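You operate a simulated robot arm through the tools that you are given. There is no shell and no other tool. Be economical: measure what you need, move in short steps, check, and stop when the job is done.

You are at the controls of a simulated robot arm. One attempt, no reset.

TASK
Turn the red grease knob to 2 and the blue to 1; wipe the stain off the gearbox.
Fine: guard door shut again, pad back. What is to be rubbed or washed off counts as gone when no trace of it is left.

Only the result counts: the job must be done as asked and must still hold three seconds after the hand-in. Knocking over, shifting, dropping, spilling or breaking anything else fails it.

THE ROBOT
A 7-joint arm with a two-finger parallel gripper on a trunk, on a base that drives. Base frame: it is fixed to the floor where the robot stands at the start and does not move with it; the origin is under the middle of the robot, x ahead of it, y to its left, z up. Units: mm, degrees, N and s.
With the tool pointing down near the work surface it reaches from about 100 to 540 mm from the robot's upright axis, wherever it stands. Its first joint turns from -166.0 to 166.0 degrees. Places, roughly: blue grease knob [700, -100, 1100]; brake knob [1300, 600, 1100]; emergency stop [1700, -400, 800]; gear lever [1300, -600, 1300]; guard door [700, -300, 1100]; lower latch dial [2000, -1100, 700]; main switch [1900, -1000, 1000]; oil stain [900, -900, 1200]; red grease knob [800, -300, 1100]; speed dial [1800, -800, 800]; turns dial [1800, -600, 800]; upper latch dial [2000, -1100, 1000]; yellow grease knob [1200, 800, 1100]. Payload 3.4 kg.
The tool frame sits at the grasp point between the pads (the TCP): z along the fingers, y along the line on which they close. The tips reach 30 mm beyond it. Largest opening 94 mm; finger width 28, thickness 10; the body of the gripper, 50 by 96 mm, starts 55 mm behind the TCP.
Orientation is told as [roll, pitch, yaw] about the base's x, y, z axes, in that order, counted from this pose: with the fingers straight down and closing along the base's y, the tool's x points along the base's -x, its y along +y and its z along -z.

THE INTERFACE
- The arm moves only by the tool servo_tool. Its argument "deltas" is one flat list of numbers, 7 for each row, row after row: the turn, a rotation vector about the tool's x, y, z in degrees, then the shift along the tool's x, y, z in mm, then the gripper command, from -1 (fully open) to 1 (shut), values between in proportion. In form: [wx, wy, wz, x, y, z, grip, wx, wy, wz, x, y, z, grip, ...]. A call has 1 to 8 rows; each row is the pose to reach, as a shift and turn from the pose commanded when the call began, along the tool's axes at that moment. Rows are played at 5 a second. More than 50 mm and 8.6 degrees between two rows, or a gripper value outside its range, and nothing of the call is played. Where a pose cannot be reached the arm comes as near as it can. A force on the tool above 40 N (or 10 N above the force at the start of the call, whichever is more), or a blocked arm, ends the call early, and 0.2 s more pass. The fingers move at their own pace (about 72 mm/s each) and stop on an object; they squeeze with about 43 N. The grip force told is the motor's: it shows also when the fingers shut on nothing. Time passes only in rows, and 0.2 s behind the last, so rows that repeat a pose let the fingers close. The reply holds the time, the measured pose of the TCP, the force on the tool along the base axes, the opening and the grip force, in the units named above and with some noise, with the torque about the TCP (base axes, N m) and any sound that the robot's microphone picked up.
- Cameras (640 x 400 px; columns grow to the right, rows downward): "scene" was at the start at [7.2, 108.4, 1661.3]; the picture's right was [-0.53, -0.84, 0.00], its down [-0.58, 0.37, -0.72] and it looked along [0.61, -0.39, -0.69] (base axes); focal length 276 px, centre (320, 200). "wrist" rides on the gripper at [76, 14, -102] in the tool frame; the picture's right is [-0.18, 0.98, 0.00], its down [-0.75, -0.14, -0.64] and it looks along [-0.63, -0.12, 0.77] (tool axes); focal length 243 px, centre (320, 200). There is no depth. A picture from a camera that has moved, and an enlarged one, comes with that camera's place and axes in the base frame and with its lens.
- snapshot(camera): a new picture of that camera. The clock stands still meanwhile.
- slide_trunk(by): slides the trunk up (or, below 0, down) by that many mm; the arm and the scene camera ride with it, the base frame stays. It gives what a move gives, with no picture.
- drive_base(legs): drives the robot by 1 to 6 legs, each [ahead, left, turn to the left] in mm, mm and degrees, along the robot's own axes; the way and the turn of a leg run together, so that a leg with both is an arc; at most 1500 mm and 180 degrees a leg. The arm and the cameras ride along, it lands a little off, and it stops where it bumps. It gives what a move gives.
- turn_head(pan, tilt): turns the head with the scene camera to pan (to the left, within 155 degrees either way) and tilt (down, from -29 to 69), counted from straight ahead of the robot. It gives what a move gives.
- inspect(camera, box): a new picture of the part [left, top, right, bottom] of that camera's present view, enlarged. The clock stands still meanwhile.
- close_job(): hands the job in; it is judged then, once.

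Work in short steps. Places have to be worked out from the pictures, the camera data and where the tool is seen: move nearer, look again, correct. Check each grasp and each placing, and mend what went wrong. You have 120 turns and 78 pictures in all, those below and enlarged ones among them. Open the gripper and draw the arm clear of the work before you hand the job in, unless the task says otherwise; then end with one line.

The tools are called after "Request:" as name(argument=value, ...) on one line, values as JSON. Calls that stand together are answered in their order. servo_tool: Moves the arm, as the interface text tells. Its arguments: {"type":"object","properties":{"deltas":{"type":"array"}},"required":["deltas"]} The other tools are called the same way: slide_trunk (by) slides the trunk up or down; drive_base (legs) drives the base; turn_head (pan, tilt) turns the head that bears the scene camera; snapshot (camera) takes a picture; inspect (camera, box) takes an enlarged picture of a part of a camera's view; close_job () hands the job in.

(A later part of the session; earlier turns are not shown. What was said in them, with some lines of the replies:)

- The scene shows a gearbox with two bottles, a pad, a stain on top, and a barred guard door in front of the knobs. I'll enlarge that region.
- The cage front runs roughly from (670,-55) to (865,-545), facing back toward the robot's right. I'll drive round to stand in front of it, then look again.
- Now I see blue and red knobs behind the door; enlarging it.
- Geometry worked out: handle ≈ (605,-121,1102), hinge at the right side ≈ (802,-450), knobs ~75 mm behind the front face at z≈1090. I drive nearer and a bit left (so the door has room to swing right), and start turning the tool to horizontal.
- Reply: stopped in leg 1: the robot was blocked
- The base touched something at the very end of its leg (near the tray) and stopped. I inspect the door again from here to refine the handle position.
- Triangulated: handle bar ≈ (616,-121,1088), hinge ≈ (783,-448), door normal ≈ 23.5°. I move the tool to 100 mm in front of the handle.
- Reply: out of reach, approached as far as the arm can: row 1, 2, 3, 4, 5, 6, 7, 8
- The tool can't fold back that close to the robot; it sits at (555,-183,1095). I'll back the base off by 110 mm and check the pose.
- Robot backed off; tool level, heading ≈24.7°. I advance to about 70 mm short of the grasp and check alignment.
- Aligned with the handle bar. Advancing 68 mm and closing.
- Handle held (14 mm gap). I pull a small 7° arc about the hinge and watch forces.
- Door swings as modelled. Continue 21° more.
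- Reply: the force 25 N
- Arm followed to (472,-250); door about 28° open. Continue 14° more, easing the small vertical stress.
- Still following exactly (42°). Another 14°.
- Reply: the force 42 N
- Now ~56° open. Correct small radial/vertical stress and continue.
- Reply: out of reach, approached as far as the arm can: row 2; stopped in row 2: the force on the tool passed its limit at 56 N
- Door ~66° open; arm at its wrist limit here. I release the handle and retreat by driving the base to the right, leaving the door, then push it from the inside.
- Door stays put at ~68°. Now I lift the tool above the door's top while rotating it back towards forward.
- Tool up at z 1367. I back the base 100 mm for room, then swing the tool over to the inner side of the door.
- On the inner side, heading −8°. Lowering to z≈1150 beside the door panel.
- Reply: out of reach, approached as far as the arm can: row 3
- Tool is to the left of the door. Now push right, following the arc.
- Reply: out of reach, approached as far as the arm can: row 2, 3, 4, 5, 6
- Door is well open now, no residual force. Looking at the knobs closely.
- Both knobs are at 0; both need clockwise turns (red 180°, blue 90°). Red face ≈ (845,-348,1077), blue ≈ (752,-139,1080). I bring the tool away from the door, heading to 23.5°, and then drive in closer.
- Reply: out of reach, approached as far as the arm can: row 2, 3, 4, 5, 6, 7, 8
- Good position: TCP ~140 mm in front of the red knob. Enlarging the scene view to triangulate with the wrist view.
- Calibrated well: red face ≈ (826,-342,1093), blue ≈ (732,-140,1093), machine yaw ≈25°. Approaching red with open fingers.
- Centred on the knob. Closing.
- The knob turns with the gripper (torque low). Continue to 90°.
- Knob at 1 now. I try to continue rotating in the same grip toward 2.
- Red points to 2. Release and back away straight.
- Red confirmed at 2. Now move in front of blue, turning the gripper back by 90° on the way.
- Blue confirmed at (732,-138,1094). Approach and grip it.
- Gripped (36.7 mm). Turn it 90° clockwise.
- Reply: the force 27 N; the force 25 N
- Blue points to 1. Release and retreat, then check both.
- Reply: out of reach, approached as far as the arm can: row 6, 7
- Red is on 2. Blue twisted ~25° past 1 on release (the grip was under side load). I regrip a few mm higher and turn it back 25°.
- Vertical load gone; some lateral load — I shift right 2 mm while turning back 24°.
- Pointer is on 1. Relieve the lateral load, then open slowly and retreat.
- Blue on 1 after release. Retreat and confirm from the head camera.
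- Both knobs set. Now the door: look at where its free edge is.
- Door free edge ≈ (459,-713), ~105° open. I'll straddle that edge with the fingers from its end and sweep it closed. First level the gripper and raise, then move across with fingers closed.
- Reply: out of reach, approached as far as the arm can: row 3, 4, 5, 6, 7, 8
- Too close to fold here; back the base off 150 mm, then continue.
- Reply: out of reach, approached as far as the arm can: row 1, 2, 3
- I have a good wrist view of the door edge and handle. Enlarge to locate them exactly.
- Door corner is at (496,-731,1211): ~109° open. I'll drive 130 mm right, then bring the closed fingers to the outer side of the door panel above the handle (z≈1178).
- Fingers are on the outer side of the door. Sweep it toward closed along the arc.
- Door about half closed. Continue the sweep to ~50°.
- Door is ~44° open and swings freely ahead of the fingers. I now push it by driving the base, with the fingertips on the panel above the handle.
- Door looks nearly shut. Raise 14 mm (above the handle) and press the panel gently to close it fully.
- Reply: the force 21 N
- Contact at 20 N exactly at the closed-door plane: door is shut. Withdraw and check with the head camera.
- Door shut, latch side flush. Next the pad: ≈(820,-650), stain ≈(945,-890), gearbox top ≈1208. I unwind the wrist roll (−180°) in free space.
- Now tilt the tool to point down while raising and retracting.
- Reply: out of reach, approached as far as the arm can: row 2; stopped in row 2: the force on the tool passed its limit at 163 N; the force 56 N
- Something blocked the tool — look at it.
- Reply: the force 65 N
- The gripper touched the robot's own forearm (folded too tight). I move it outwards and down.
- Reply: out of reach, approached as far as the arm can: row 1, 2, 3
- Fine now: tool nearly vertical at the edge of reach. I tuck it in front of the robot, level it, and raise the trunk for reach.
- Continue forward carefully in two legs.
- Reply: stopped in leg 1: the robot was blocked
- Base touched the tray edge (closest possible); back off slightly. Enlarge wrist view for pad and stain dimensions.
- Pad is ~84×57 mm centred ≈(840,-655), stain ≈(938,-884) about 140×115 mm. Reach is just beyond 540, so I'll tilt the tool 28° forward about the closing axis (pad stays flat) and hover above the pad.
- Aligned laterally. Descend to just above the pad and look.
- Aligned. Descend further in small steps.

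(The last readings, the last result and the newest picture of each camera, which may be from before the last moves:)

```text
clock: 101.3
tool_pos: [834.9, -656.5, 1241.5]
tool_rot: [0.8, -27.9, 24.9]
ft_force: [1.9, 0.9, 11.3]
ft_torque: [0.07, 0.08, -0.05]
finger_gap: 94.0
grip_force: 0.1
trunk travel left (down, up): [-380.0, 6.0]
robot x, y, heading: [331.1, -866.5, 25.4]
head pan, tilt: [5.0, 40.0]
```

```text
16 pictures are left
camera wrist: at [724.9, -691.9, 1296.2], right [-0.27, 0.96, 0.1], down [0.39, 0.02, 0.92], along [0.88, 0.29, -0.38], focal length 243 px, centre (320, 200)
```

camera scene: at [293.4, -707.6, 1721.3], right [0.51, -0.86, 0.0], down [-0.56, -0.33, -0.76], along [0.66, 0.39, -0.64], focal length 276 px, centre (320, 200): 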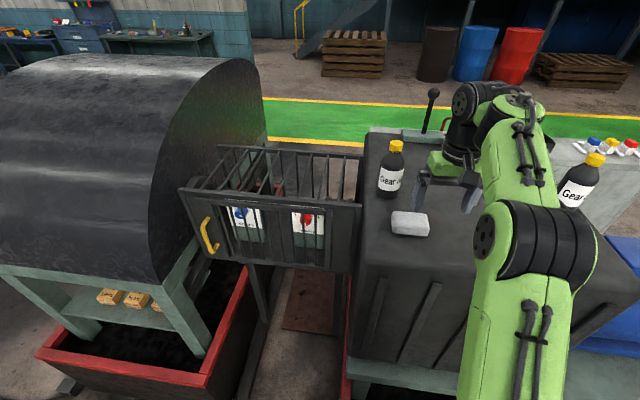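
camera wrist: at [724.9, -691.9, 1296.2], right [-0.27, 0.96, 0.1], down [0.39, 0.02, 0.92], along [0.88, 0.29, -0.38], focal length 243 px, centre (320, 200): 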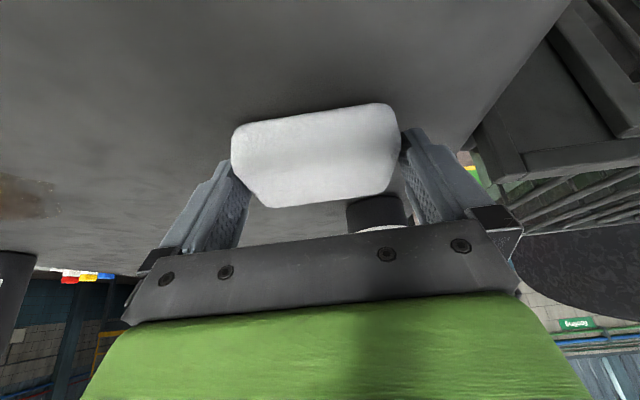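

Fingers straddle the pad and touch the gearbox top (surface ≈1208). Lift 4 mm and close.

Request:
servo_tool(deltas=[0, 0, 0, -2.5, 0, -4.7, -1, 0, 0, 0, -2.5, 0, -4.7, 0, 0, 0, 0, -2.5, 0, -4.7, 1, 0, 0, 0, -2.5, 0, -4.7, 1, 0, 0, 0, -2.5, 0, -4.7, 1])

```text
clock: 102.5
tool_pos: [835.6, -654.5, 1244.3]
tool_rot: [0.8, -27.7, 24.9]
ft_force: [-0.6, -0.1, 0.2]
ft_torque: [-0.01, 0.03, 0.02]
finger_gap: 93.0
grip_force: 42.9
trunk travel left (down, up): [-380.0, 6.0]
robot x, y, heading: [331.6, -866.8, 25.4]
head pan, tilt: [5.0, 40.0]
```

Gripped: the pad is 93 mm wide (just fits). Record place (835.5,-655.5,1244.5). Lift 30 mm and check.

Request:
servo_tool(deltas=[0, 0, 0, -7, 0, -13, 1, 0, 0, 0, -14, 0, -26.5, 1, 0, 0, 0, -14, 0, -26.5, 1])

Request:
snapshot(camera="wrist")

```text
clock: 103.3
tool_pos: [836.9, -653.8, 1274.0]
tool_rot: [0.8, -27.8, 24.9]
ft_force: [0.3, -0.1, -0.7]
ft_torque: [0.02, -0.01, 0.02]
finger_gap: 93.2
grip_force: 42.9
trunk travel left (down, up): [-380.0, 6.0]
robot x, y, heading: [328.1, -867.8, 25.7]
head pan, tilt: [5.0, 40.0]
```

```text
15 pictures are left
camera wrist: at [725.9, -690.1, 1330.0], right [-0.27, 0.96, 0.1], down [0.4, 0.02, 0.92], along [0.88, 0.29, -0.38], focal length 243 px, centre (320, 200)
```

wrist: 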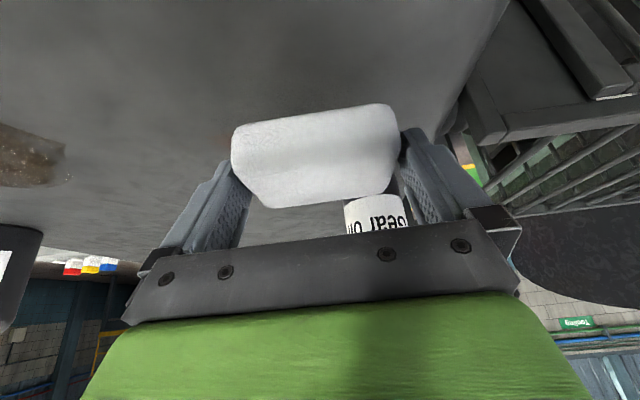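

Pad held. Drive 260 mm right so the stain comes in front, then look.

Request:
drive_base(legs=[[-12, -255, 0]])

Request:
snapshot(camera="wrist")

```text
clock: 105.2
tool_pos: [933.0, -885.4, 1274.1]
tool_rot: [0.9, -27.7, 25.1]
ft_force: [0.4, 0.1, 0.6]
ft_torque: [0.01, 0.03, 0.01]
finger_gap: 93.4
grip_force: 42.9
trunk travel left (down, up): [-380.0, 6.0]
robot x, y, heading: [426.5, -1101.0, 25.7]
head pan, tilt: [5.0, 40.0]
```

```text
14 pictures are left
camera wrist: at [823.6, -921.3, 1329.9], right [-0.28, 0.96, 0.1], down [0.4, 0.02, 0.92], along [0.88, 0.29, -0.38], focal length 243 px, centre (320, 200)
```

wrist: 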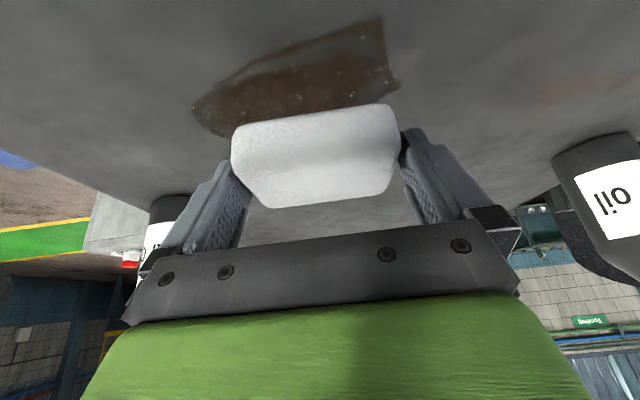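

Stain lies under/near the pad: about n −112…−12, d 832…972 in machine coordinates. First stroke at the near side: lower to light contact and sweep right.

Request:
servo_tool(deltas=[0, 0, 0, 23.3, 20, 1.3, 1, 0, 0, 0, 45.7, 40, 5.3, 1, 0, 0, 0, 48.5, 40, 10.5, 1, 0, 0, 0, 49, 10, 11.5, 1, 0, 0, 0, 49, -25, 11.5, 1, 0, 0, 0, 49, -60, 11.5, 1, 0, 0, 0, 49, -60, 11.5, 1])

```text
clock: 106.8
tool_pos: [925.5, -954.1, 1241.2]
tool_rot: [0.8, -27.9, 25.3]
ft_force: [-0.6, -0.1, -0.1]
ft_torque: [-0.01, 0.01, -0.01]
finger_gap: 93.2
grip_force: 42.9
trunk travel left (down, up): [-380.0, 6.0]
robot x, y, heading: [427.8, -1099.8, 25.9]
head pan, tilt: [5.0, 40.0]
```

No contact force yet; lower in 1.5 mm steps to find it.

Request:
servo_tool(deltas=[0, 0, 0, 0.7, 0, 1.3, 1, 0, 0, 0, 1.4, 0, 2.7, 1, 0, 0, 0, 1.4, 0, 2.7, 1])

Request:
snapshot(camera="wrist")

```text
clock: 107.6
tool_pos: [925.4, -954.1, 1240.9]
tool_rot: [0.7, -28.3, 25.3]
ft_force: [3.4, 2.4, 20.5]
ft_torque: [-0.19, 0.19, 0.01]
finger_gap: 93.1
grip_force: 42.9
trunk travel left (down, up): [-380.0, 6.0]
robot x, y, heading: [430.3, -1101.2, 25.7]
head pan, tilt: [5.0, 40.0]
```

```text
13 pictures are left
camera wrist: at [814.9, -991.3, 1295.5], right [-0.28, 0.96, 0.1], down [0.39, 0.02, 0.92], along [0.88, 0.29, -0.38], focal length 243 px, centre (320, 200)
```

wrist: 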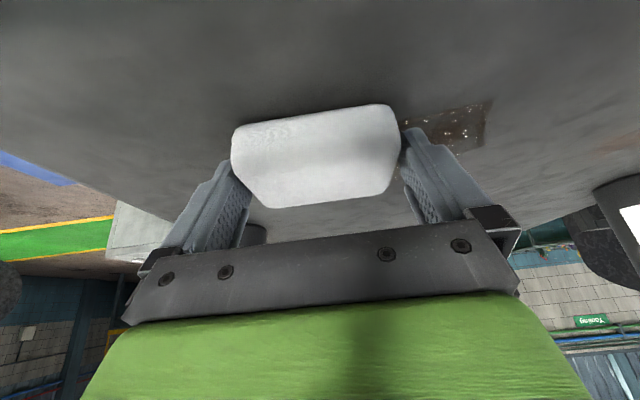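

Contact (20 N), and the near part of the stain is already gone. Continue zig-zag strokes forward.

Request:
servo_tool(deltas=[0, 0, 0, -17.7, 0, 9.2, 1, 0, 0, 0, -17.5, 35, 9.4, 1, 0, 0, 0, -17.3, 70, 9.8, 1, 0, 0, 0, -17.1, 108, 10.2, 1, 0, 0, 0, -34.8, 108, 19.6, 1, 0, 0, 0, -35, 70, 19.2, 1, 0, 0, 0, -35.2, 35, 18.9, 1, 0, 0, 0, -35.4, 0, 18.6, 1])

```text
clock: 108.6
tool_pos: [906.0, -857.8, 1240.4]
tool_rot: [0.6, -28.7, 24.8]
ft_force: [-2.0, -3.6, 13.5]
ft_torque: [0.26, 0.52, 0.17]
finger_gap: 92.8
grip_force: 43.4
trunk travel left (down, up): [-380.0, 6.0]
robot x, y, heading: [429.5, -1101.5, 25.9]
head pan, tilt: [5.0, 40.0]
stopped in row 4: the force on the tool passed its limit at 43 N (the readings are from after the stop); the commanded pose is now the measured one
```

Slightly too much pressure; continue a bit lighter.

Request:
servo_tool(deltas=[0, 0, 0, -17.9, 0, 8.9, 1, 0, 0, 0, -18.2, -35, 8.6, 1, 0, 0, 0, -18.4, -70, 8.2, 1, 0, 0, 0, -18.6, -108, 7.9, 1, 0, 0, 0, -34.9, -108, 16.4, 1, 0, 0, 0, -34.7, -70, 16.7, 1, 0, 0, 0, -34.5, -35, 17.1, 1, 0, 0, 0, -34.3, 0, 17.4, 1])

```text
clock: 110.4
tool_pos: [935.9, -842.2, 1240.3]
tool_rot: [0.5, -28.4, 24.8]
ft_force: [1.8, -1.6, 5.2]
ft_torque: [0.0, 0.04, 0.0]
finger_gap: 93.2
grip_force: 42.7
trunk travel left (down, up): [-380.0, 6.0]
robot x, y, heading: [430.0, -1098.8, 25.7]
head pan, tilt: [5.0, 40.0]
```

Continue two more strokes further forward.

Request:
servo_tool(deltas=[0, 0, 0, -15.4, 0, 9.4, 1, 0, 0, 0, -15.5, -35, 9.2, 1, 0, 0, 0, -15.7, -70, 8.9, 1, 0, 0, 0, -15.9, -108, 8.5, 1, 0, 0, 0, -27.5, -108, 14.8, 1, 0, 0, 0, -27.3, -70, 15.2, 1, 0, 0, 0, -27, -35, 15.7, 1, 0, 0, 0, -26.7, 0, 16.1, 1])

Request:
snapshot(camera="wrist")

```text
clock: 112.2
tool_pos: [966.4, -831.4, 1239.7]
tool_rot: [0.6, -28.7, 24.7]
ft_force: [5.2, -8.7, 25.7]
ft_torque: [-0.57, 0.16, 0.22]
finger_gap: 92.7
grip_force: 43.1
trunk travel left (down, up): [-380.0, 6.0]
robot x, y, heading: [430.8, -1105.3, 25.7]
head pan, tilt: [5.0, 40.0]
```

```text
12 pictures are left
camera wrist: at [857.0, -866.4, 1294.2], right [-0.27, 0.96, 0.1], down [0.38, 0.01, 0.92], along [0.88, 0.29, -0.37], focal length 243 px, centre (320, 200)
```

wrist: 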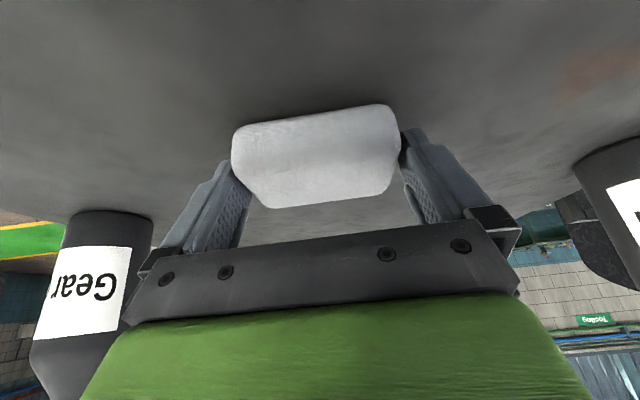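

No stain visible around the pad. Lift and pull back a little to view the wiped area.

Request:
servo_tool(deltas=[0, 0, 0, -8, 0, -15, 1, 0, 0, 0, -16, 0, -31, 1, 0, 0, 0, 16, 0, -50, 1, 0, 0, 0, 45, 0, -66, 1, 0, 0, 0, 45, 0, -66, 1])

Request:
snapshot(camera="wrist")

Request:
snapshot(camera="scene")

```text
clock: 113.4
tool_pos: [904.8, -857.6, 1272.7]
tool_rot: [0.6, -28.3, 25.0]
ft_force: [0.0, 0.1, -0.2]
ft_torque: [0.01, -0.01, 0.04]
finger_gap: 93.2
grip_force: 42.9
trunk travel left (down, up): [-380.0, 6.0]
robot x, y, heading: [426.4, -1100.2, 25.6]
head pan, tilt: [5.0, 40.0]
```

```text
11 pictures are left
camera wrist: at [793.4, -892.8, 1327.9], right [-0.27, 0.96, 0.1], down [0.39, 0.02, 0.92], along [0.88, 0.29, -0.38], focal length 243 px, centre (320, 200)
```

wrist: 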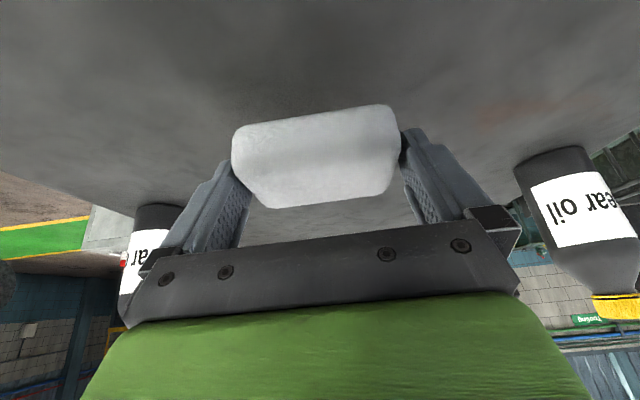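

```text
10 pictures are left
camera scene: at [381.2, -945.8, 1721.4], right [0.51, -0.86, 0.0], down [-0.55, -0.33, -0.77], along [0.66, 0.39, -0.64], focal length 276 px, centre (320, 200)
```

scene: 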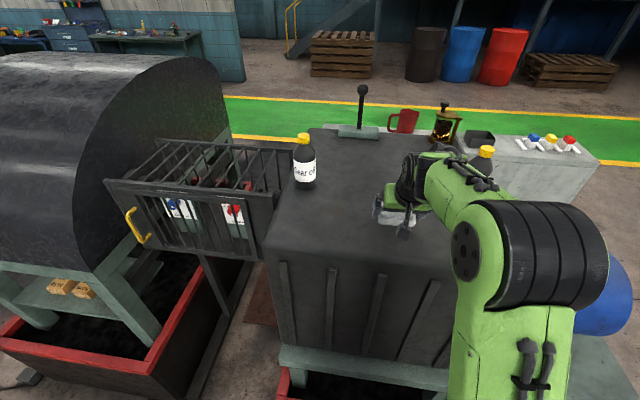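

Stain gone as far as seen. Drive back left to the pad's place.

Request:
drive_base(legs=[[0, 212, 0]])

Request:
inspect(camera="wrist", box=[0, 0, 320, 200])

```text
clock: 115.0
tool_pos: [813.0, -669.2, 1274.4]
tool_rot: [0.6, -28.4, 24.9]
ft_force: [-1.8, 0.5, -0.5]
ft_torque: [0.0, 0.02, -0.01]
finger_gap: 93.1
grip_force: 43.2
trunk travel left (down, up): [-380.0, 6.0]
robot x, y, heading: [339.0, -912.3, 25.5]
head pan, tilt: [5.0, 40.0]
```

```text
2.00 times, centred on (160, 100) of wrist
camera zoom: at [701.6, -704.5, 1328.5], right [-0.27, 0.96, 0.1], down [0.39, 0.02, 0.92], along [0.88, 0.29, -0.38], focal length 485 px, centre (640, 400)
```

zoom: 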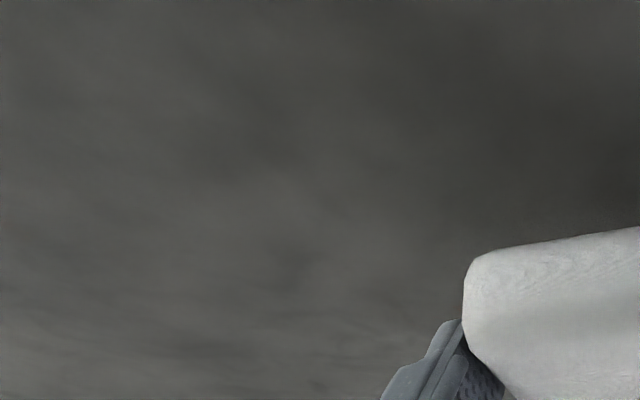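

Clean there too. Place the pad at its recorded spot.

Request:
servo_tool(deltas=[0, 0, 0, -11, 1, 6, 1, 0, 0, 0, -23, 3, 12.4, 1, 0, 0, 0, -15, 3, 27, 1, 0, 0, 0, -9.5, 3, 37.4, 1, 0, 0, 0, -9.5, 3, 37.4, 1])

Request:
servo_tool(deltas=[0, 0, 0, 0.5, 0, 0.9, 1, 0, 0, 0, 0.9, 0, 1.8, 1, 0, 0, 0, 0.9, 0, 1.8, 1])

```text
clock: 116.2
tool_pos: [835.4, -654.9, 1244.4]
tool_rot: [0.5, -28.4, 25.0]
ft_force: [0.3, -0.2, 0.5]
ft_torque: [0.0, 0.03, -0.03]
finger_gap: 93.2
grip_force: 42.7
trunk travel left (down, up): [-380.0, 6.0]
robot x, y, heading: [337.9, -909.8, 25.8]
head pan, tilt: [5.0, 40.0]
```

```text
clock: 117.0
tool_pos: [833.5, -654.8, 1242.9]
tool_rot: [0.5, -28.4, 24.9]
ft_force: [1.1, -0.1, -0.8]
ft_torque: [-0.02, -0.01, -0.02]
finger_gap: 93.0
grip_force: 43.0
trunk travel left (down, up): [-380.0, 6.0]
robot x, y, heading: [337.7, -914.5, 25.9]
head pan, tilt: [5.0, 40.0]
```

Not yet in contact; lower another 2–3 mm.

Request:
servo_tool(deltas=[0, 0, 0, 0.5, 0, 0.9, 1, 0, 0, 0, 0.8, 0, 1.5, 1, 0, 0, 0, 0.8, 0, 1.5, 1])

```text
clock: 117.8
tool_pos: [833.8, -654.5, 1241.0]
tool_rot: [0.6, -28.4, 24.8]
ft_force: [0.2, 0.4, 0.1]
ft_torque: [0.0, 0.04, -0.02]
finger_gap: 93.1
grip_force: 42.9
trunk travel left (down, up): [-380.0, 6.0]
robot x, y, heading: [337.9, -912.5, 25.6]
head pan, tilt: [5.0, 40.0]
```

Request:
servo_tool(deltas=[0, 0, 0, 0.4, 0, 0.7, 1, 0, 0, 0, 0.7, 0, 1.3, 1, 0, 0, 0, 0.7, 0, 1.3, 1])

```text
clock: 118.6
tool_pos: [836.2, -656.1, 1240.2]
tool_rot: [0.6, -28.5, 25.0]
ft_force: [0.1, -0.4, -0.3]
ft_torque: [-0.04, -0.04, 0.0]
finger_gap: 92.9
grip_force: 42.7
trunk travel left (down, up): [-380.0, 6.0]
robot x, y, heading: [342.5, -913.7, 25.8]
head pan, tilt: [5.0, 40.0]
```

Request:
servo_tool(deltas=[0, 0, 0, 0.4, 0, 0.7, 1, 0, 0, 0, 0.8, 0, 1.4, 1, 0, 0, 0, 0.8, 0, 1.4, 1])

```text
clock: 119.4
tool_pos: [834.2, -656.1, 1240.7]
tool_rot: [0.6, -28.7, 24.9]
ft_force: [2.6, 1.1, 11.3]
ft_torque: [-0.07, 0.06, 0.0]
finger_gap: 93.0
grip_force: 43.2
trunk travel left (down, up): [-380.0, 6.0]
robot x, y, heading: [339.6, -911.0, 25.8]
head pan, tilt: [5.0, 40.0]
```

Contact with 11 N. Ease 1 mm, open, then rise straight up slowly.

Request:
servo_tool(deltas=[0, 0, 0, -0.5, 0, -0.9, 1, 0, 0, 0, -0.5, 0, -0.9, -1, 0, 0, 0, -0.5, 0, -0.9, -1, 0, 0, 0, -0.5, 0, -0.9, -1, 0, 0, 0, -2.8, 0, -5.3, -1, 0, 0, 0, -5.2, 0, -9.7, -1, 0, 0, 0, -9.9, 0, -18.5, -1, 0, 0, 0, -24, 0, -44.8, -1])

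Request:
snapshot(camera="wrist")

```text
clock: 121.2
tool_pos: [833.3, -656.7, 1288.4]
tool_rot: [0.6, -28.4, 24.9]
ft_force: [-0.7, -0.7, 0.2]
ft_torque: [0.04, -0.01, 0.0]
finger_gap: 94.0
grip_force: 0.0
trunk travel left (down, up): [-380.0, 6.0]
robot x, y, heading: [336.8, -912.0, 25.9]
head pan, tilt: [5.0, 40.0]
```

```text
8 pictures are left
camera wrist: at [722.8, -692.8, 1343.5], right [-0.27, 0.96, 0.1], down [0.39, 0.02, 0.92], along [0.88, 0.29, -0.38], focal length 243 px, centre (320, 200)
```

wrist: 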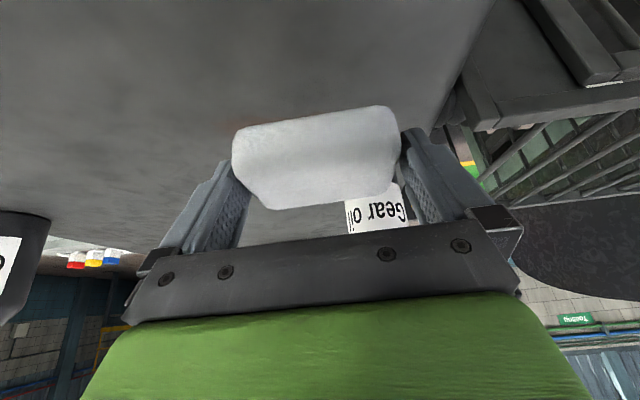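

The pad came up jammed between the wide-open fingers (only ~1 mm clearance, slight roll). I lower it back, level the roll, and wiggle the tilt to free it at the surface.

Request:
servo_tool(deltas=[0, 0, 0, 12, 0, 22, -1, 0.7, 0, 0, 20, 0, 38, -1, 0.7, 0, 0, 23.5, 0, 44, -1, 0.7, 5, 0, 23.5, 0, 44, -1, 0.7, -3, 0, 23.5, 0, 44, -1, 0.7, 5, 0, 23.5, 0, 44, -1, 0.7, 0, 0, 24, 0, 44.8, -1, 0.7, 0, 0, 24, 0, 44.8, -1])

```text
clock: 123.0
tool_pos: [834.2, -655.8, 1237.5]
tool_rot: [-0.1, -28.4, 24.9]
ft_force: [-2.4, -2.1, 4.8]
ft_torque: [-0.09, 0.16, 0.0]
finger_gap: 94.2
grip_force: 0.1
trunk travel left (down, up): [-380.0, 6.0]
robot x, y, heading: [338.9, -911.1, 26.0]
head pan, tilt: [5.0, 40.0]
```

Lower now (1237.5) – fingers slid down past the pad, so it's free. Lift slowly with small tilt wiggles.

Request:
servo_tool(deltas=[0, 2, 0, -1, 0, -2, -1, 0, -2, 0, -2.4, 0, -4.4, -1, 0, 2, 0, -3.8, 0, -7, -1, 0, -2, 0, -5.7, 0, -10.6, -1, 0, 2, 0, -8, 0, -15, -1, 0, -2, 0, -10.5, 0, -19.4, -1, 0, 0, 0, -14, 0, -26.5, -1, 0, 0, 0, -19, 0, -35, -1])

Request:
snapshot(camera="wrist")

```text
clock: 124.8
tool_pos: [835.6, -656.3, 1278.7]
tool_rot: [-0.1, -28.5, 24.8]
ft_force: [0.0, -1.0, -0.1]
ft_torque: [0.0, -0.03, -0.01]
finger_gap: 94.0
grip_force: 0.1
trunk travel left (down, up): [-380.0, 6.0]
robot x, y, heading: [336.7, -913.0, 25.4]
head pan, tilt: [5.0, 40.0]
```

```text
7 pictures are left
camera wrist: at [723.8, -691.2, 1333.3], right [-0.27, 0.96, 0.09], down [0.38, 0.02, 0.92], along [0.88, 0.28, -0.37], focal length 243 px, centre (320, 200)
```

wrist: 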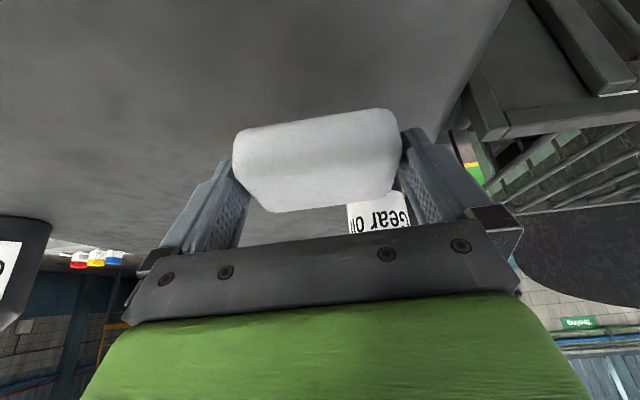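

Still jammed: with 1 mm clearance it binds like a tight drawer. New approach: set it down flat, then lift while pushing slowly sideways so only one finger touches it (drag then stays below its weight). I pre-shift 9 mm left to end at the right place.

Request:
servo_tool(deltas=[0, 0, 0, 10, 5, 18, -1, 0, 0, 0, 17, 9, 32, -1, 0, 0, 0, 19.2, 9, 35.6, -1, 0, 3, 0, 19.2, 9, 35.6, -1, 0, -3, 0, 19.2, 9, 35.6, -1, 0, 0, 0, 19.2, 9, 35.6, -1, 0, 0, 0, 19.2, 7.5, 35.6, -1, 0, 0, 0, 19, 6, 35.2, -1])

Request:
servo_tool(deltas=[0, 0, 0, -0.5, -0.8, -0.9, -1, 0, 0, 0, -1.2, -1.6, -2.2, -1, 0, 0, 0, -2.1, -2.4, -4, -1, 0, 0, 0, -3.3, -3.2, -6.2, -1, 0, 0, 0, -5, -4.2, -9.2, -1, 0, 0, 0, -7, -5.2, -13, -1, 0, 0, 0, -10, -6.2, -18.5, -1, 0, 0, 0, -15, -7, -28, -1])

Request:
snapshot(camera="wrist")

```text
clock: 126.6
tool_pos: [832.2, -649.9, 1238.1]
tool_rot: [-0.1, -28.4, 24.9]
ft_force: [0.2, -0.5, -0.6]
ft_torque: [-0.01, -0.02, 0.0]
finger_gap: 94.3
grip_force: 0.0
trunk travel left (down, up): [-380.0, 6.0]
robot x, y, heading: [337.4, -915.0, 25.9]
head pan, tilt: [5.0, 40.0]
```

```text
clock: 128.4
tool_pos: [833.7, -658.1, 1269.9]
tool_rot: [-0.1, -28.4, 24.8]
ft_force: [0.6, -1.1, -0.1]
ft_torque: [0.01, -0.02, -0.01]
finger_gap: 93.9
grip_force: 0.0
trunk travel left (down, up): [-380.0, 6.0]
robot x, y, heading: [338.6, -913.2, 26.0]
head pan, tilt: [5.0, 40.0]
```

```text
6 pictures are left
camera wrist: at [723.1, -691.9, 1325.1], right [-0.27, 0.96, 0.09], down [0.38, 0.02, 0.92], along [0.88, 0.28, -0.37], focal length 243 px, centre (320, 200)
```

wrist: 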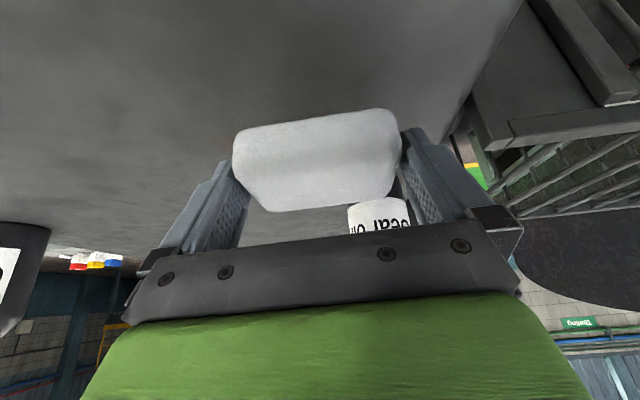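

Still binding. Retry: set down, close once to centre the pad exactly between level fingers, open without moving, pause, then lift purely within the finger planes, slowly.

Request:
servo_tool(deltas=[0, 0, 0, 6, 1, 15, -1, 0, 0, 0, 12.8, 1.6, 29.8, -1, 0, 2, 0, 12.8, 1.6, 29.8, -1, 0, -2, 0, 12.8, 1.6, 29.8, -1, 0, 0, 0, 12.8, 1.6, 29.8, -1, 0, 0, 0, 12.8, 1.6, 29.8, 1, 0, 0, 0, 12.8, 1.6, 29.8, 1, 0, 0, 0, 12.8, 1.6, 29.8, 1])

Request:
servo_tool(deltas=[0, 0, 0, 0, 0, 0, -1, 0, 0, 0, 0, 0, 0, -1, 0, 0, 0, 0, 0, 0, -1, 0, 0, 0, 0, 0, 0, -1, 0, 0, 0, 0, 0, 0, -1])

Request:
servo_tool(deltas=[0, 0, 0, -0.5, 0, -0.9, -1, 0, 0, 0, -1, 0, -1.8, -1, 0, 0, 0, -1.5, 0, -2.7, -1, 0, 0, 0, -2, 0, -3.6, -1, 0, 0, 0, -2.5, 0, -4.5, -1, 0, 0, 0, -3, 0, -5.5, -1, 0, 0, 0, -3.6, 0, -6.6, -1, 0, 0, 0, -4.2, 0, -7.8, -1])

Request:
snapshot(camera="wrist")

```text
clock: 130.2
tool_pos: [836.9, -654.0, 1237.5]
tool_rot: [-0.1, -28.5, 24.9]
ft_force: [3.3, -0.8, 7.6]
ft_torque: [-0.09, 0.04, 0.01]
finger_gap: 93.2
grip_force: 42.8
trunk travel left (down, up): [-380.0, 6.0]
robot x, y, heading: [337.1, -915.7, 25.6]
head pan, tilt: [5.0, 40.0]
```

```text
clock: 131.4
tool_pos: [837.2, -653.2, 1236.6]
tool_rot: [-0.1, -28.3, 24.9]
ft_force: [-0.5, -0.8, 2.7]
ft_torque: [-0.03, 0.07, 0.03]
finger_gap: 94.1
grip_force: 0.1
trunk travel left (down, up): [-380.0, 6.0]
robot x, y, heading: [338.6, -914.2, 26.0]
head pan, tilt: [5.0, 40.0]
```

```text
clock: 133.2
tool_pos: [837.0, -652.3, 1246.2]
tool_rot: [-0.1, -28.4, 24.8]
ft_force: [0.7, 0.6, -0.7]
ft_torque: [0.01, -0.02, 0.03]
finger_gap: 94.0
grip_force: 0.1
trunk travel left (down, up): [-380.0, 6.0]
robot x, y, heading: [334.2, -916.3, 25.8]
head pan, tilt: [5.0, 40.0]
```

```text
5 pictures are left
camera wrist: at [725.9, -687.6, 1300.9], right [-0.27, 0.96, 0.09], down [0.38, 0.02, 0.92], along [0.88, 0.28, -0.37], focal length 243 px, centre (320, 200)
```

wrist: 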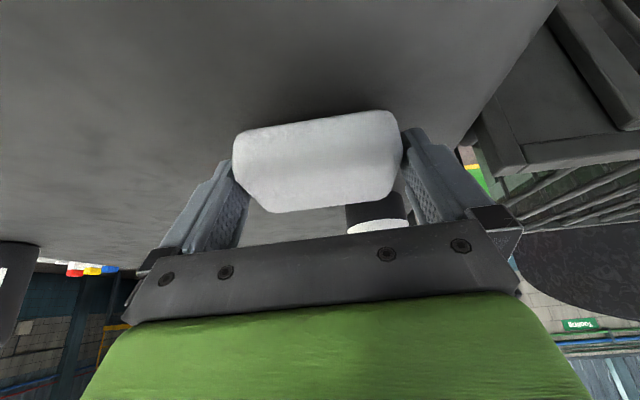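

Still riding along, but it slips upward with almost no force, so it's only jammed by gravity. I'll shake sideways while lifting so the contact alternates between fingers.

Request:
servo_tool(deltas=[0, 0, 0, 3.2, 0, 6, -1, 0, 0, 0, 2.6, 10, 5, -1, 0, 0, 0, 1.8, -10, 3.4, -1, 0, 0, 0, 1, 10, 1.8, -1, 0, 0, 0, 0, -10, 0, -1, 0, 0, 0, -1.5, 10, -2.8, -1, 0, 0, 0, -3, -10, -5.6, -1, 0, 0, 0, -4.5, 0, -8.4, -1])

Request:
servo_tool(deltas=[0, 0, 0, -1, 8, -2, -1, 0, 0, 0, -2, -8, -4, -1, 0, 0, 0, -3.5, 8, -6.5, -1, 0, 0, 0, -5, -8, -9, -1, 0, 0, 0, -6.5, 0, -12, -1, 0, 0, 0, -9, 0, -17, -1, 0, 0, 0, -14, 0, -27, -1])

Request:
snapshot(camera="wrist")

```text
clock: 135.0
tool_pos: [836.9, -653.2, 1256.2]
tool_rot: [-0.3, -28.4, 24.8]
ft_force: [-0.2, -0.1, -0.6]
ft_torque: [-0.02, 0.01, -0.02]
finger_gap: 94.2
grip_force: 0.1
trunk travel left (down, up): [-380.0, 6.0]
robot x, y, heading: [336.1, -914.0, 25.8]
head pan, tilt: [5.0, 40.0]
```

```text
clock: 136.6
tool_pos: [837.4, -654.3, 1287.1]
tool_rot: [0.0, -28.4, 24.8]
ft_force: [-0.4, -0.3, -0.7]
ft_torque: [-0.01, 0.0, 0.04]
finger_gap: 94.1
grip_force: 0.1
trunk travel left (down, up): [-380.0, 6.0]
robot x, y, heading: [338.7, -912.5, 25.8]
head pan, tilt: [5.0, 40.0]
```

```text
4 pictures are left
camera wrist: at [726.5, -688.5, 1341.6], right [-0.27, 0.96, 0.09], down [0.38, 0.02, 0.92], along [0.88, 0.28, -0.37], focal length 243 px, centre (320, 200)
```

wrist: 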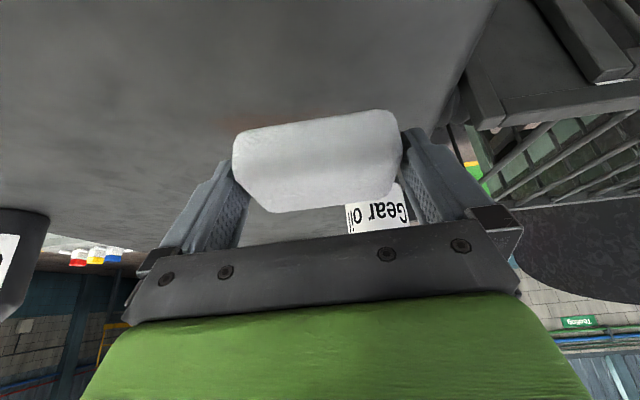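

Still held. A ratchet test: hold the pad a few mm above the surface, close, then open quickly – on opening both fingers leave it together, so it should drop the few mm. Then look.

Request:
servo_tool(deltas=[0, 0, 0, 10, 0, 18.5, 1, 0, 0, 0, 20, 0, 37, 1, 0, 0, 0, 20, 0, 37, 1, 0, 0, 0, 20, 0, 37, 1, 0, 0, 0, 20, 0, 37, -1, 0, 0, 0, 20, 0, 37, -1, 0, 0, 0, 20, 0, 37, -1])

Request:
snapshot(camera="wrist")

```text
clock: 138.2
tool_pos: [837.8, -651.6, 1242.8]
tool_rot: [-0.1, -28.5, 24.9]
ft_force: [-0.6, -0.6, -0.3]
ft_torque: [0.01, -0.03, 0.03]
finger_gap: 94.2
grip_force: 0.1
trunk travel left (down, up): [-380.0, 6.0]
robot x, y, heading: [334.4, -912.6, 25.8]
head pan, tilt: [5.0, 40.0]
```

```text
3 pictures are left
camera wrist: at [725.6, -687.2, 1298.1], right [-0.27, 0.96, 0.09], down [0.38, 0.02, 0.92], along [0.88, 0.28, -0.37], focal length 243 px, centre (320, 200)
```

wrist: 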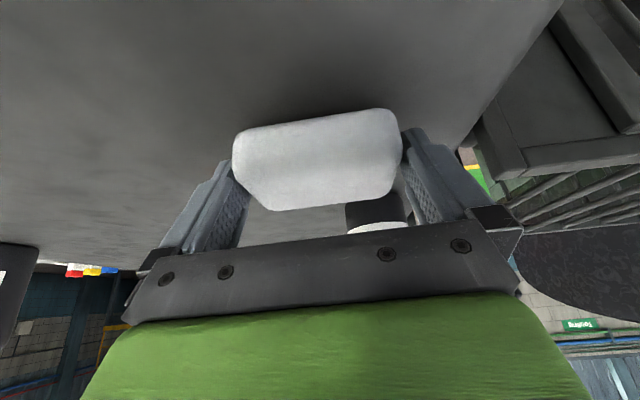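

The pad slipped down ~2 mm relative to the fingers – ratcheting works. Repeat several close/open cycles, climbing slowly.

Request:
servo_tool(deltas=[0, 0, 0, 0, 0, 0, 1, 0, 0, 0, 0, 0, 0, -1, 0, 0, 0, -0.7, 0, -1.3, 1, 0, 0, 0, -0.7, 0, -1.3, -1, 0, 0, 0, -1.4, 0, -2.6, 1, 0, 0, 0, -1.4, 0, -2.6, -1, 0, 0, 0, -2.1, 0, -3.9, 1, 0, 0, 0, -2.1, 0, -3.9, -1])

Request:
servo_tool(deltas=[0, 0, 0, -0.7, 0, -1.3, 1, 0, 0, 0, -0.7, 0, -1.3, -1, 0, 0, 0, -1.4, 0, -2.6, 1, 0, 0, 0, -1.4, 0, -2.6, -1, 0, 0, 0, -2.1, 0, -3.9, 1, 0, 0, 0, -2.1, 0, -3.9, -1, 0, 0, 0, -2.8, 0, -5.2, 1, 0, 0, 0, -2.8, 0, -5.2, -1])

Request:
servo_tool(deltas=[0, 0, 0, -0.7, 0, -1.3, 1, 0, 0, 0, -0.7, 0, -1.3, -1, 0, 0, 0, -1.4, 0, -2.6, 1, 0, 0, 0, -1.4, 0, -2.6, -1, 0, 0, 0, -2.1, 0, -3.9, 1, 0, 0, 0, -2.1, 0, -3.9, -1, 0, 0, 0, -2.8, 0, -5.2, 1, 0, 0, 0, -2.8, 0, -5.2, -1])

Request:
snapshot(camera="wrist")

```text
clock: 140.0
tool_pos: [837.0, -652.1, 1248.7]
tool_rot: [-0.2, -28.3, 24.9]
ft_force: [-0.2, 0.4, -0.7]
ft_torque: [0.03, 0.0, -0.01]
finger_gap: 93.9
grip_force: 0.1
trunk travel left (down, up): [-380.0, 6.0]
robot x, y, heading: [340.4, -914.6, 25.9]
head pan, tilt: [5.0, 40.0]
```

```text
clock: 141.8
tool_pos: [836.9, -653.3, 1255.5]
tool_rot: [0.0, -28.4, 25.0]
ft_force: [0.1, 0.5, -1.0]
ft_torque: [0.0, 0.0, 0.02]
finger_gap: 94.0
grip_force: 0.1
trunk travel left (down, up): [-380.0, 6.0]
robot x, y, heading: [339.2, -914.3, 25.6]
head pan, tilt: [5.0, 40.0]
```

```text
clock: 143.6
tool_pos: [836.7, -651.8, 1260.2]
tool_rot: [-0.2, -28.4, 24.9]
ft_force: [-0.4, -0.1, -0.4]
ft_torque: [0.01, 0.03, -0.04]
finger_gap: 94.0
grip_force: 0.1
trunk travel left (down, up): [-380.0, 6.0]
robot x, y, heading: [339.5, -913.2, 25.6]
head pan, tilt: [5.0, 40.0]
```

```text
2 pictures are left
camera wrist: at [725.1, -687.2, 1315.6], right [-0.27, 0.96, 0.09], down [0.38, 0.02, 0.92], along [0.88, 0.28, -0.37], focal length 243 px, centre (320, 200)
```

wrist: 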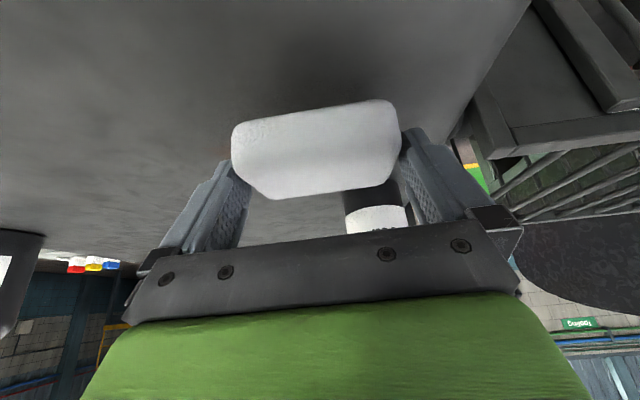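

Working: pad has slid ~10 mm toward the tips. Lower so it's just above the surface and continue ratcheting.

Request:
servo_tool(deltas=[0, 0, 0, 2.2, 0, 4, -1, 0, 0, 0, 4.5, 0, 8.4, -1, 0, 0, 0, 4.5, 0, 8.4, 1, 0, 0, 0, 4.5, 0, 8.4, -1, 0, 0, 0, 4.2, 0, 7.8, 1, 0, 0, 0, 4.2, 0, 7.8, -1, 0, 0, 0, 3.9, 0, 7.2, 1, 0, 0, 0, 3.9, 0, 7.2, -1])

Request:
servo_tool(deltas=[0, 0, 0, -0.3, 0, -0.6, 1, 0, 0, 0, -0.3, 0, -0.6, -1, 0, 0, 0, -0.6, 0, -1.2, 1, 0, 0, 0, -0.6, 0, -1.2, -1, 0, 0, 0, -0.9, 0, -1.8, 1, 0, 0, 0, -0.9, 0, -1.8, -1, 0, 0, 0, -1.2, 0, -2.4, 1, 0, 0, 0, -1.2, 0, -2.4, -1])

Request:
servo_tool(deltas=[0, 0, 0, -0.3, 0, -0.6, 1, 0, 0, 0, -0.3, 0, -0.6, -1, 0, 0, 0, -0.6, 0, -1.2, 1, 0, 0, 0, -0.6, 0, -1.2, -1, 0, 0, 0, -0.9, 0, -1.8, 1, 0, 0, 0, -0.9, 0, -1.8, -1, 0, 0, 0, -1.2, 0, -2.4, 1, 0, 0, 0, -1.2, 0, -2.4, -1])

Request:
servo_tool(deltas=[0, 0, 0, -0.3, 0, -0.6, 1, 0, 0, 0, -0.3, 0, -0.6, -1, 0, 0, 0, -0.6, 0, -1.2, 1, 0, 0, 0, -0.6, 0, -1.2, -1, 0, 0, 0, -0.9, 0, -1.8, 1, 0, 0, 0, -0.9, 0, -1.8, -1, 0, 0, 0, -1.2, 0, -2.4, 1, 0, 0, 0, -1.2, 0, -2.4, -1])

Request:
servo_tool(deltas=[0, 0, 0, -0.3, 0, -0.6, 1, 0, 0, 0, -0.3, 0, -0.6, -1, 0, 0, 0, -0.6, 0, -1.2, 1, 0, 0, 0, -0.6, 0, -1.2, -1, 0, 0, 0, -0.9, 0, -1.8, 1, 0, 0, 0, -0.9, 0, -1.8, -1, 0, 0, 0, -1.2, 0, -2.4, 1, 0, 0, 0, -1.2, 0, -2.4, -1])

```text
clock: 145.4
tool_pos: [837.3, -653.7, 1253.6]
tool_rot: [-0.1, -28.4, 24.9]
ft_force: [0.4, -0.4, 1.1]
ft_torque: [0.01, 0.0, -0.02]
finger_gap: 93.8
grip_force: 0.1
trunk travel left (down, up): [-380.0, 6.0]
robot x, y, heading: [341.0, -914.2, 26.0]
head pan, tilt: [5.0, 40.0]
```

```text
clock: 147.2
tool_pos: [836.9, -652.6, 1255.1]
tool_rot: [-0.1, -28.4, 24.8]
ft_force: [0.3, -0.6, -0.5]
ft_torque: [-0.02, 0.02, 0.01]
finger_gap: 94.3
grip_force: 0.0
trunk travel left (down, up): [-380.0, 6.0]
robot x, y, heading: [340.9, -908.7, 25.8]
head pan, tilt: [5.0, 40.0]
```

```text
clock: 149.0
tool_pos: [835.5, -653.6, 1259.2]
tool_rot: [-0.1, -28.4, 24.9]
ft_force: [-0.5, 0.0, -0.6]
ft_torque: [-0.01, -0.01, -0.02]
finger_gap: 94.0
grip_force: 0.1
trunk travel left (down, up): [-380.0, 6.0]
robot x, y, heading: [342.4, -915.5, 25.6]
head pan, tilt: [5.0, 40.0]
```

```text
clock: 150.8
tool_pos: [836.5, -654.3, 1259.6]
tool_rot: [-0.1, -28.4, 25.0]
ft_force: [-0.2, 0.6, 0.2]
ft_torque: [0.0, -0.02, -0.04]
finger_gap: 94.1
grip_force: 0.1
trunk travel left (down, up): [-380.0, 6.0]
robot x, y, heading: [338.0, -915.1, 25.5]
head pan, tilt: [5.0, 40.0]
```

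```text
clock: 152.6
tool_pos: [835.8, -653.8, 1264.5]
tool_rot: [-0.1, -28.4, 25.0]
ft_force: [-0.5, -0.5, 0.0]
ft_torque: [0.01, 0.01, 0.02]
finger_gap: 94.1
grip_force: 0.1
trunk travel left (down, up): [-380.0, 6.0]
robot x, y, heading: [335.7, -914.2, 25.7]
head pan, tilt: [5.0, 40.0]
```

Check whether the fingers still hold it: a few more cycles ending closed, to read the gap.

Request:
servo_tool(deltas=[0, 0, 0, -0.3, 0, -0.6, 1, 0, 0, 0, -0.3, 0, -0.6, -1, 0, 0, 0, -0.6, 0, -1.2, 1, 0, 0, 0, -0.6, 0, -1.2, -1, 0, 0, 0, -0.9, 0, -1.8, 1, 0, 0, 0, -0.9, 0, -1.8, -1, 0, 0, 0, -1.2, 0, -2.4, 1])

```text
clock: 154.2
tool_pos: [834.9, -653.4, 1266.5]
tool_rot: [-0.2, -28.3, 24.9]
ft_force: [0.3, -0.9, 0.4]
ft_torque: [-0.01, 0.01, -0.01]
finger_gap: 88.7
grip_force: 43.1
trunk travel left (down, up): [-380.0, 6.0]
robot x, y, heading: [338.8, -913.4, 25.9]
head pan, tilt: [5.0, 40.0]
```

Gap is now 88.7 mm — gripping only the rounded top edge, so opening frees it completely. Open, wait, and lift.

Request:
servo_tool(deltas=[0, 0, 0, 0, 0, 0, -1, 0, 0, 0, 0, 0, 0, -1, 0, 0, 0, 0, 0, 0, -1, 0, 0, 0, -3, 0, -5, -1, 0, 0, 0, -8, 0, -15, -1, 0, 0, 0, -20, 0, -37, -1, 0, 0, 0, -20, 0, -37, -1])

Request:
snapshot(camera="wrist")

```text
clock: 155.8
tool_pos: [836.1, -651.6, 1310.2]
tool_rot: [-0.2, -28.4, 25.0]
ft_force: [-0.2, 0.7, -0.4]
ft_torque: [-0.03, -0.03, 0.0]
finger_gap: 94.0
grip_force: 0.1
trunk travel left (down, up): [-380.0, 6.0]
robot x, y, heading: [344.0, -910.4, 25.8]
head pan, tilt: [5.0, 40.0]
```

```text
1 pictures are left
camera wrist: at [724.9, -686.8, 1364.5], right [-0.27, 0.96, 0.09], down [0.38, 0.02, 0.92], along [0.88, 0.28, -0.37], focal length 243 px, centre (320, 200)
```

wrist: 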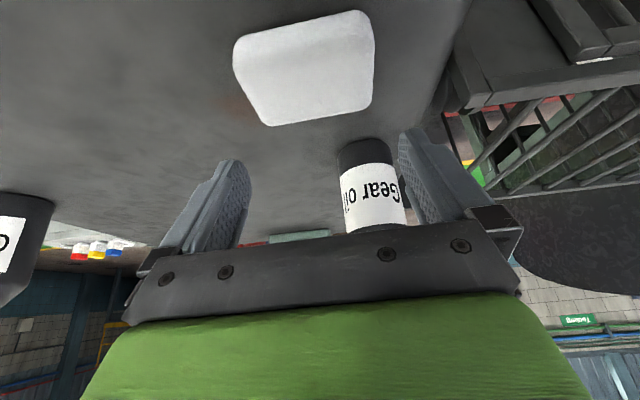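

Pad is free, lying flat in its place. Now withdraw: back the base off and swing the arm aside, then use the last picture to verify everything.

Request:
drive_base(legs=[[-300, 0, 0], [0, 0, 40]])

Request:
turn_head(pan=-54, tilt=28)

Request:
inspect(camera="scene", box=[120, 120, 440, 320])

```text
clock: 159.7
tool_pos: [280.1, -529.2, 1310.3]
tool_rot: [-0.1, -28.3, 64.2]
ft_force: [-0.6, -0.2, 0.4]
ft_torque: [0.03, -0.03, -0.02]
finger_gap: 93.9
grip_force: 0.1
trunk travel left (down, up): [-380.0, 6.0]
robot x, y, heading: [60.5, -1047.4, 65.3]
head pan, tilt: [5.0, 40.0]
```

```text
clock: 161.0
tool_pos: [279.7, -528.5, 1310.9]
tool_rot: [-0.1, -28.4, 64.3]
ft_force: [-0.9, 0.3, -0.6]
ft_torque: [-0.01, 0.0, 0.01]
finger_gap: 94.0
grip_force: 0.0
trunk travel left (down, up): [-380.0, 6.0]
robot x, y, heading: [59.9, -1045.8, 65.2]
head pan, tilt: [-54.0, 28.0]
```

```text
2.00 times, centred on (280, 220) of scene
camera zoom: at [-15.4, -1018.2, 1739.9], right [0.19, -0.98, 0.0], down [-0.46, -0.09, -0.88], along [0.87, 0.17, -0.47], focal length 551 px, centre (400, 160)
```

zoom: 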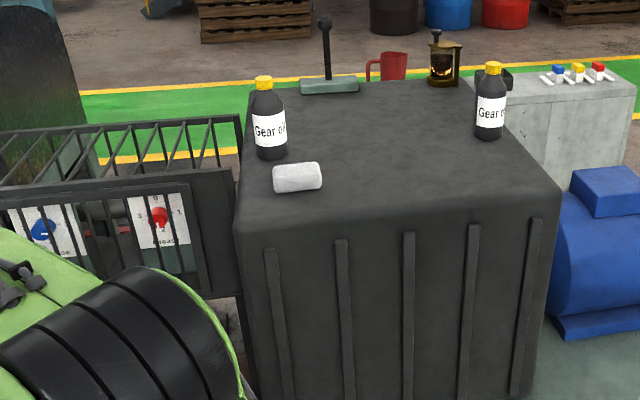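

The last picture shows the top clean, the pad in place at about (839,-653), the door shut and the bottles untouched. The gripper is open and clear, so I hand in.

Request:
close_job()

```text
The job is handed in.
```

I handed the job in with the red knob at 2, the blue knob at 1, no stain visible on the gearbox, the guard door shut and the pad back within about a centimetre of where it was. The base was stopped twice on the way by something at floor level, most likely the tray edges; nothing looked shifted in the last picture.
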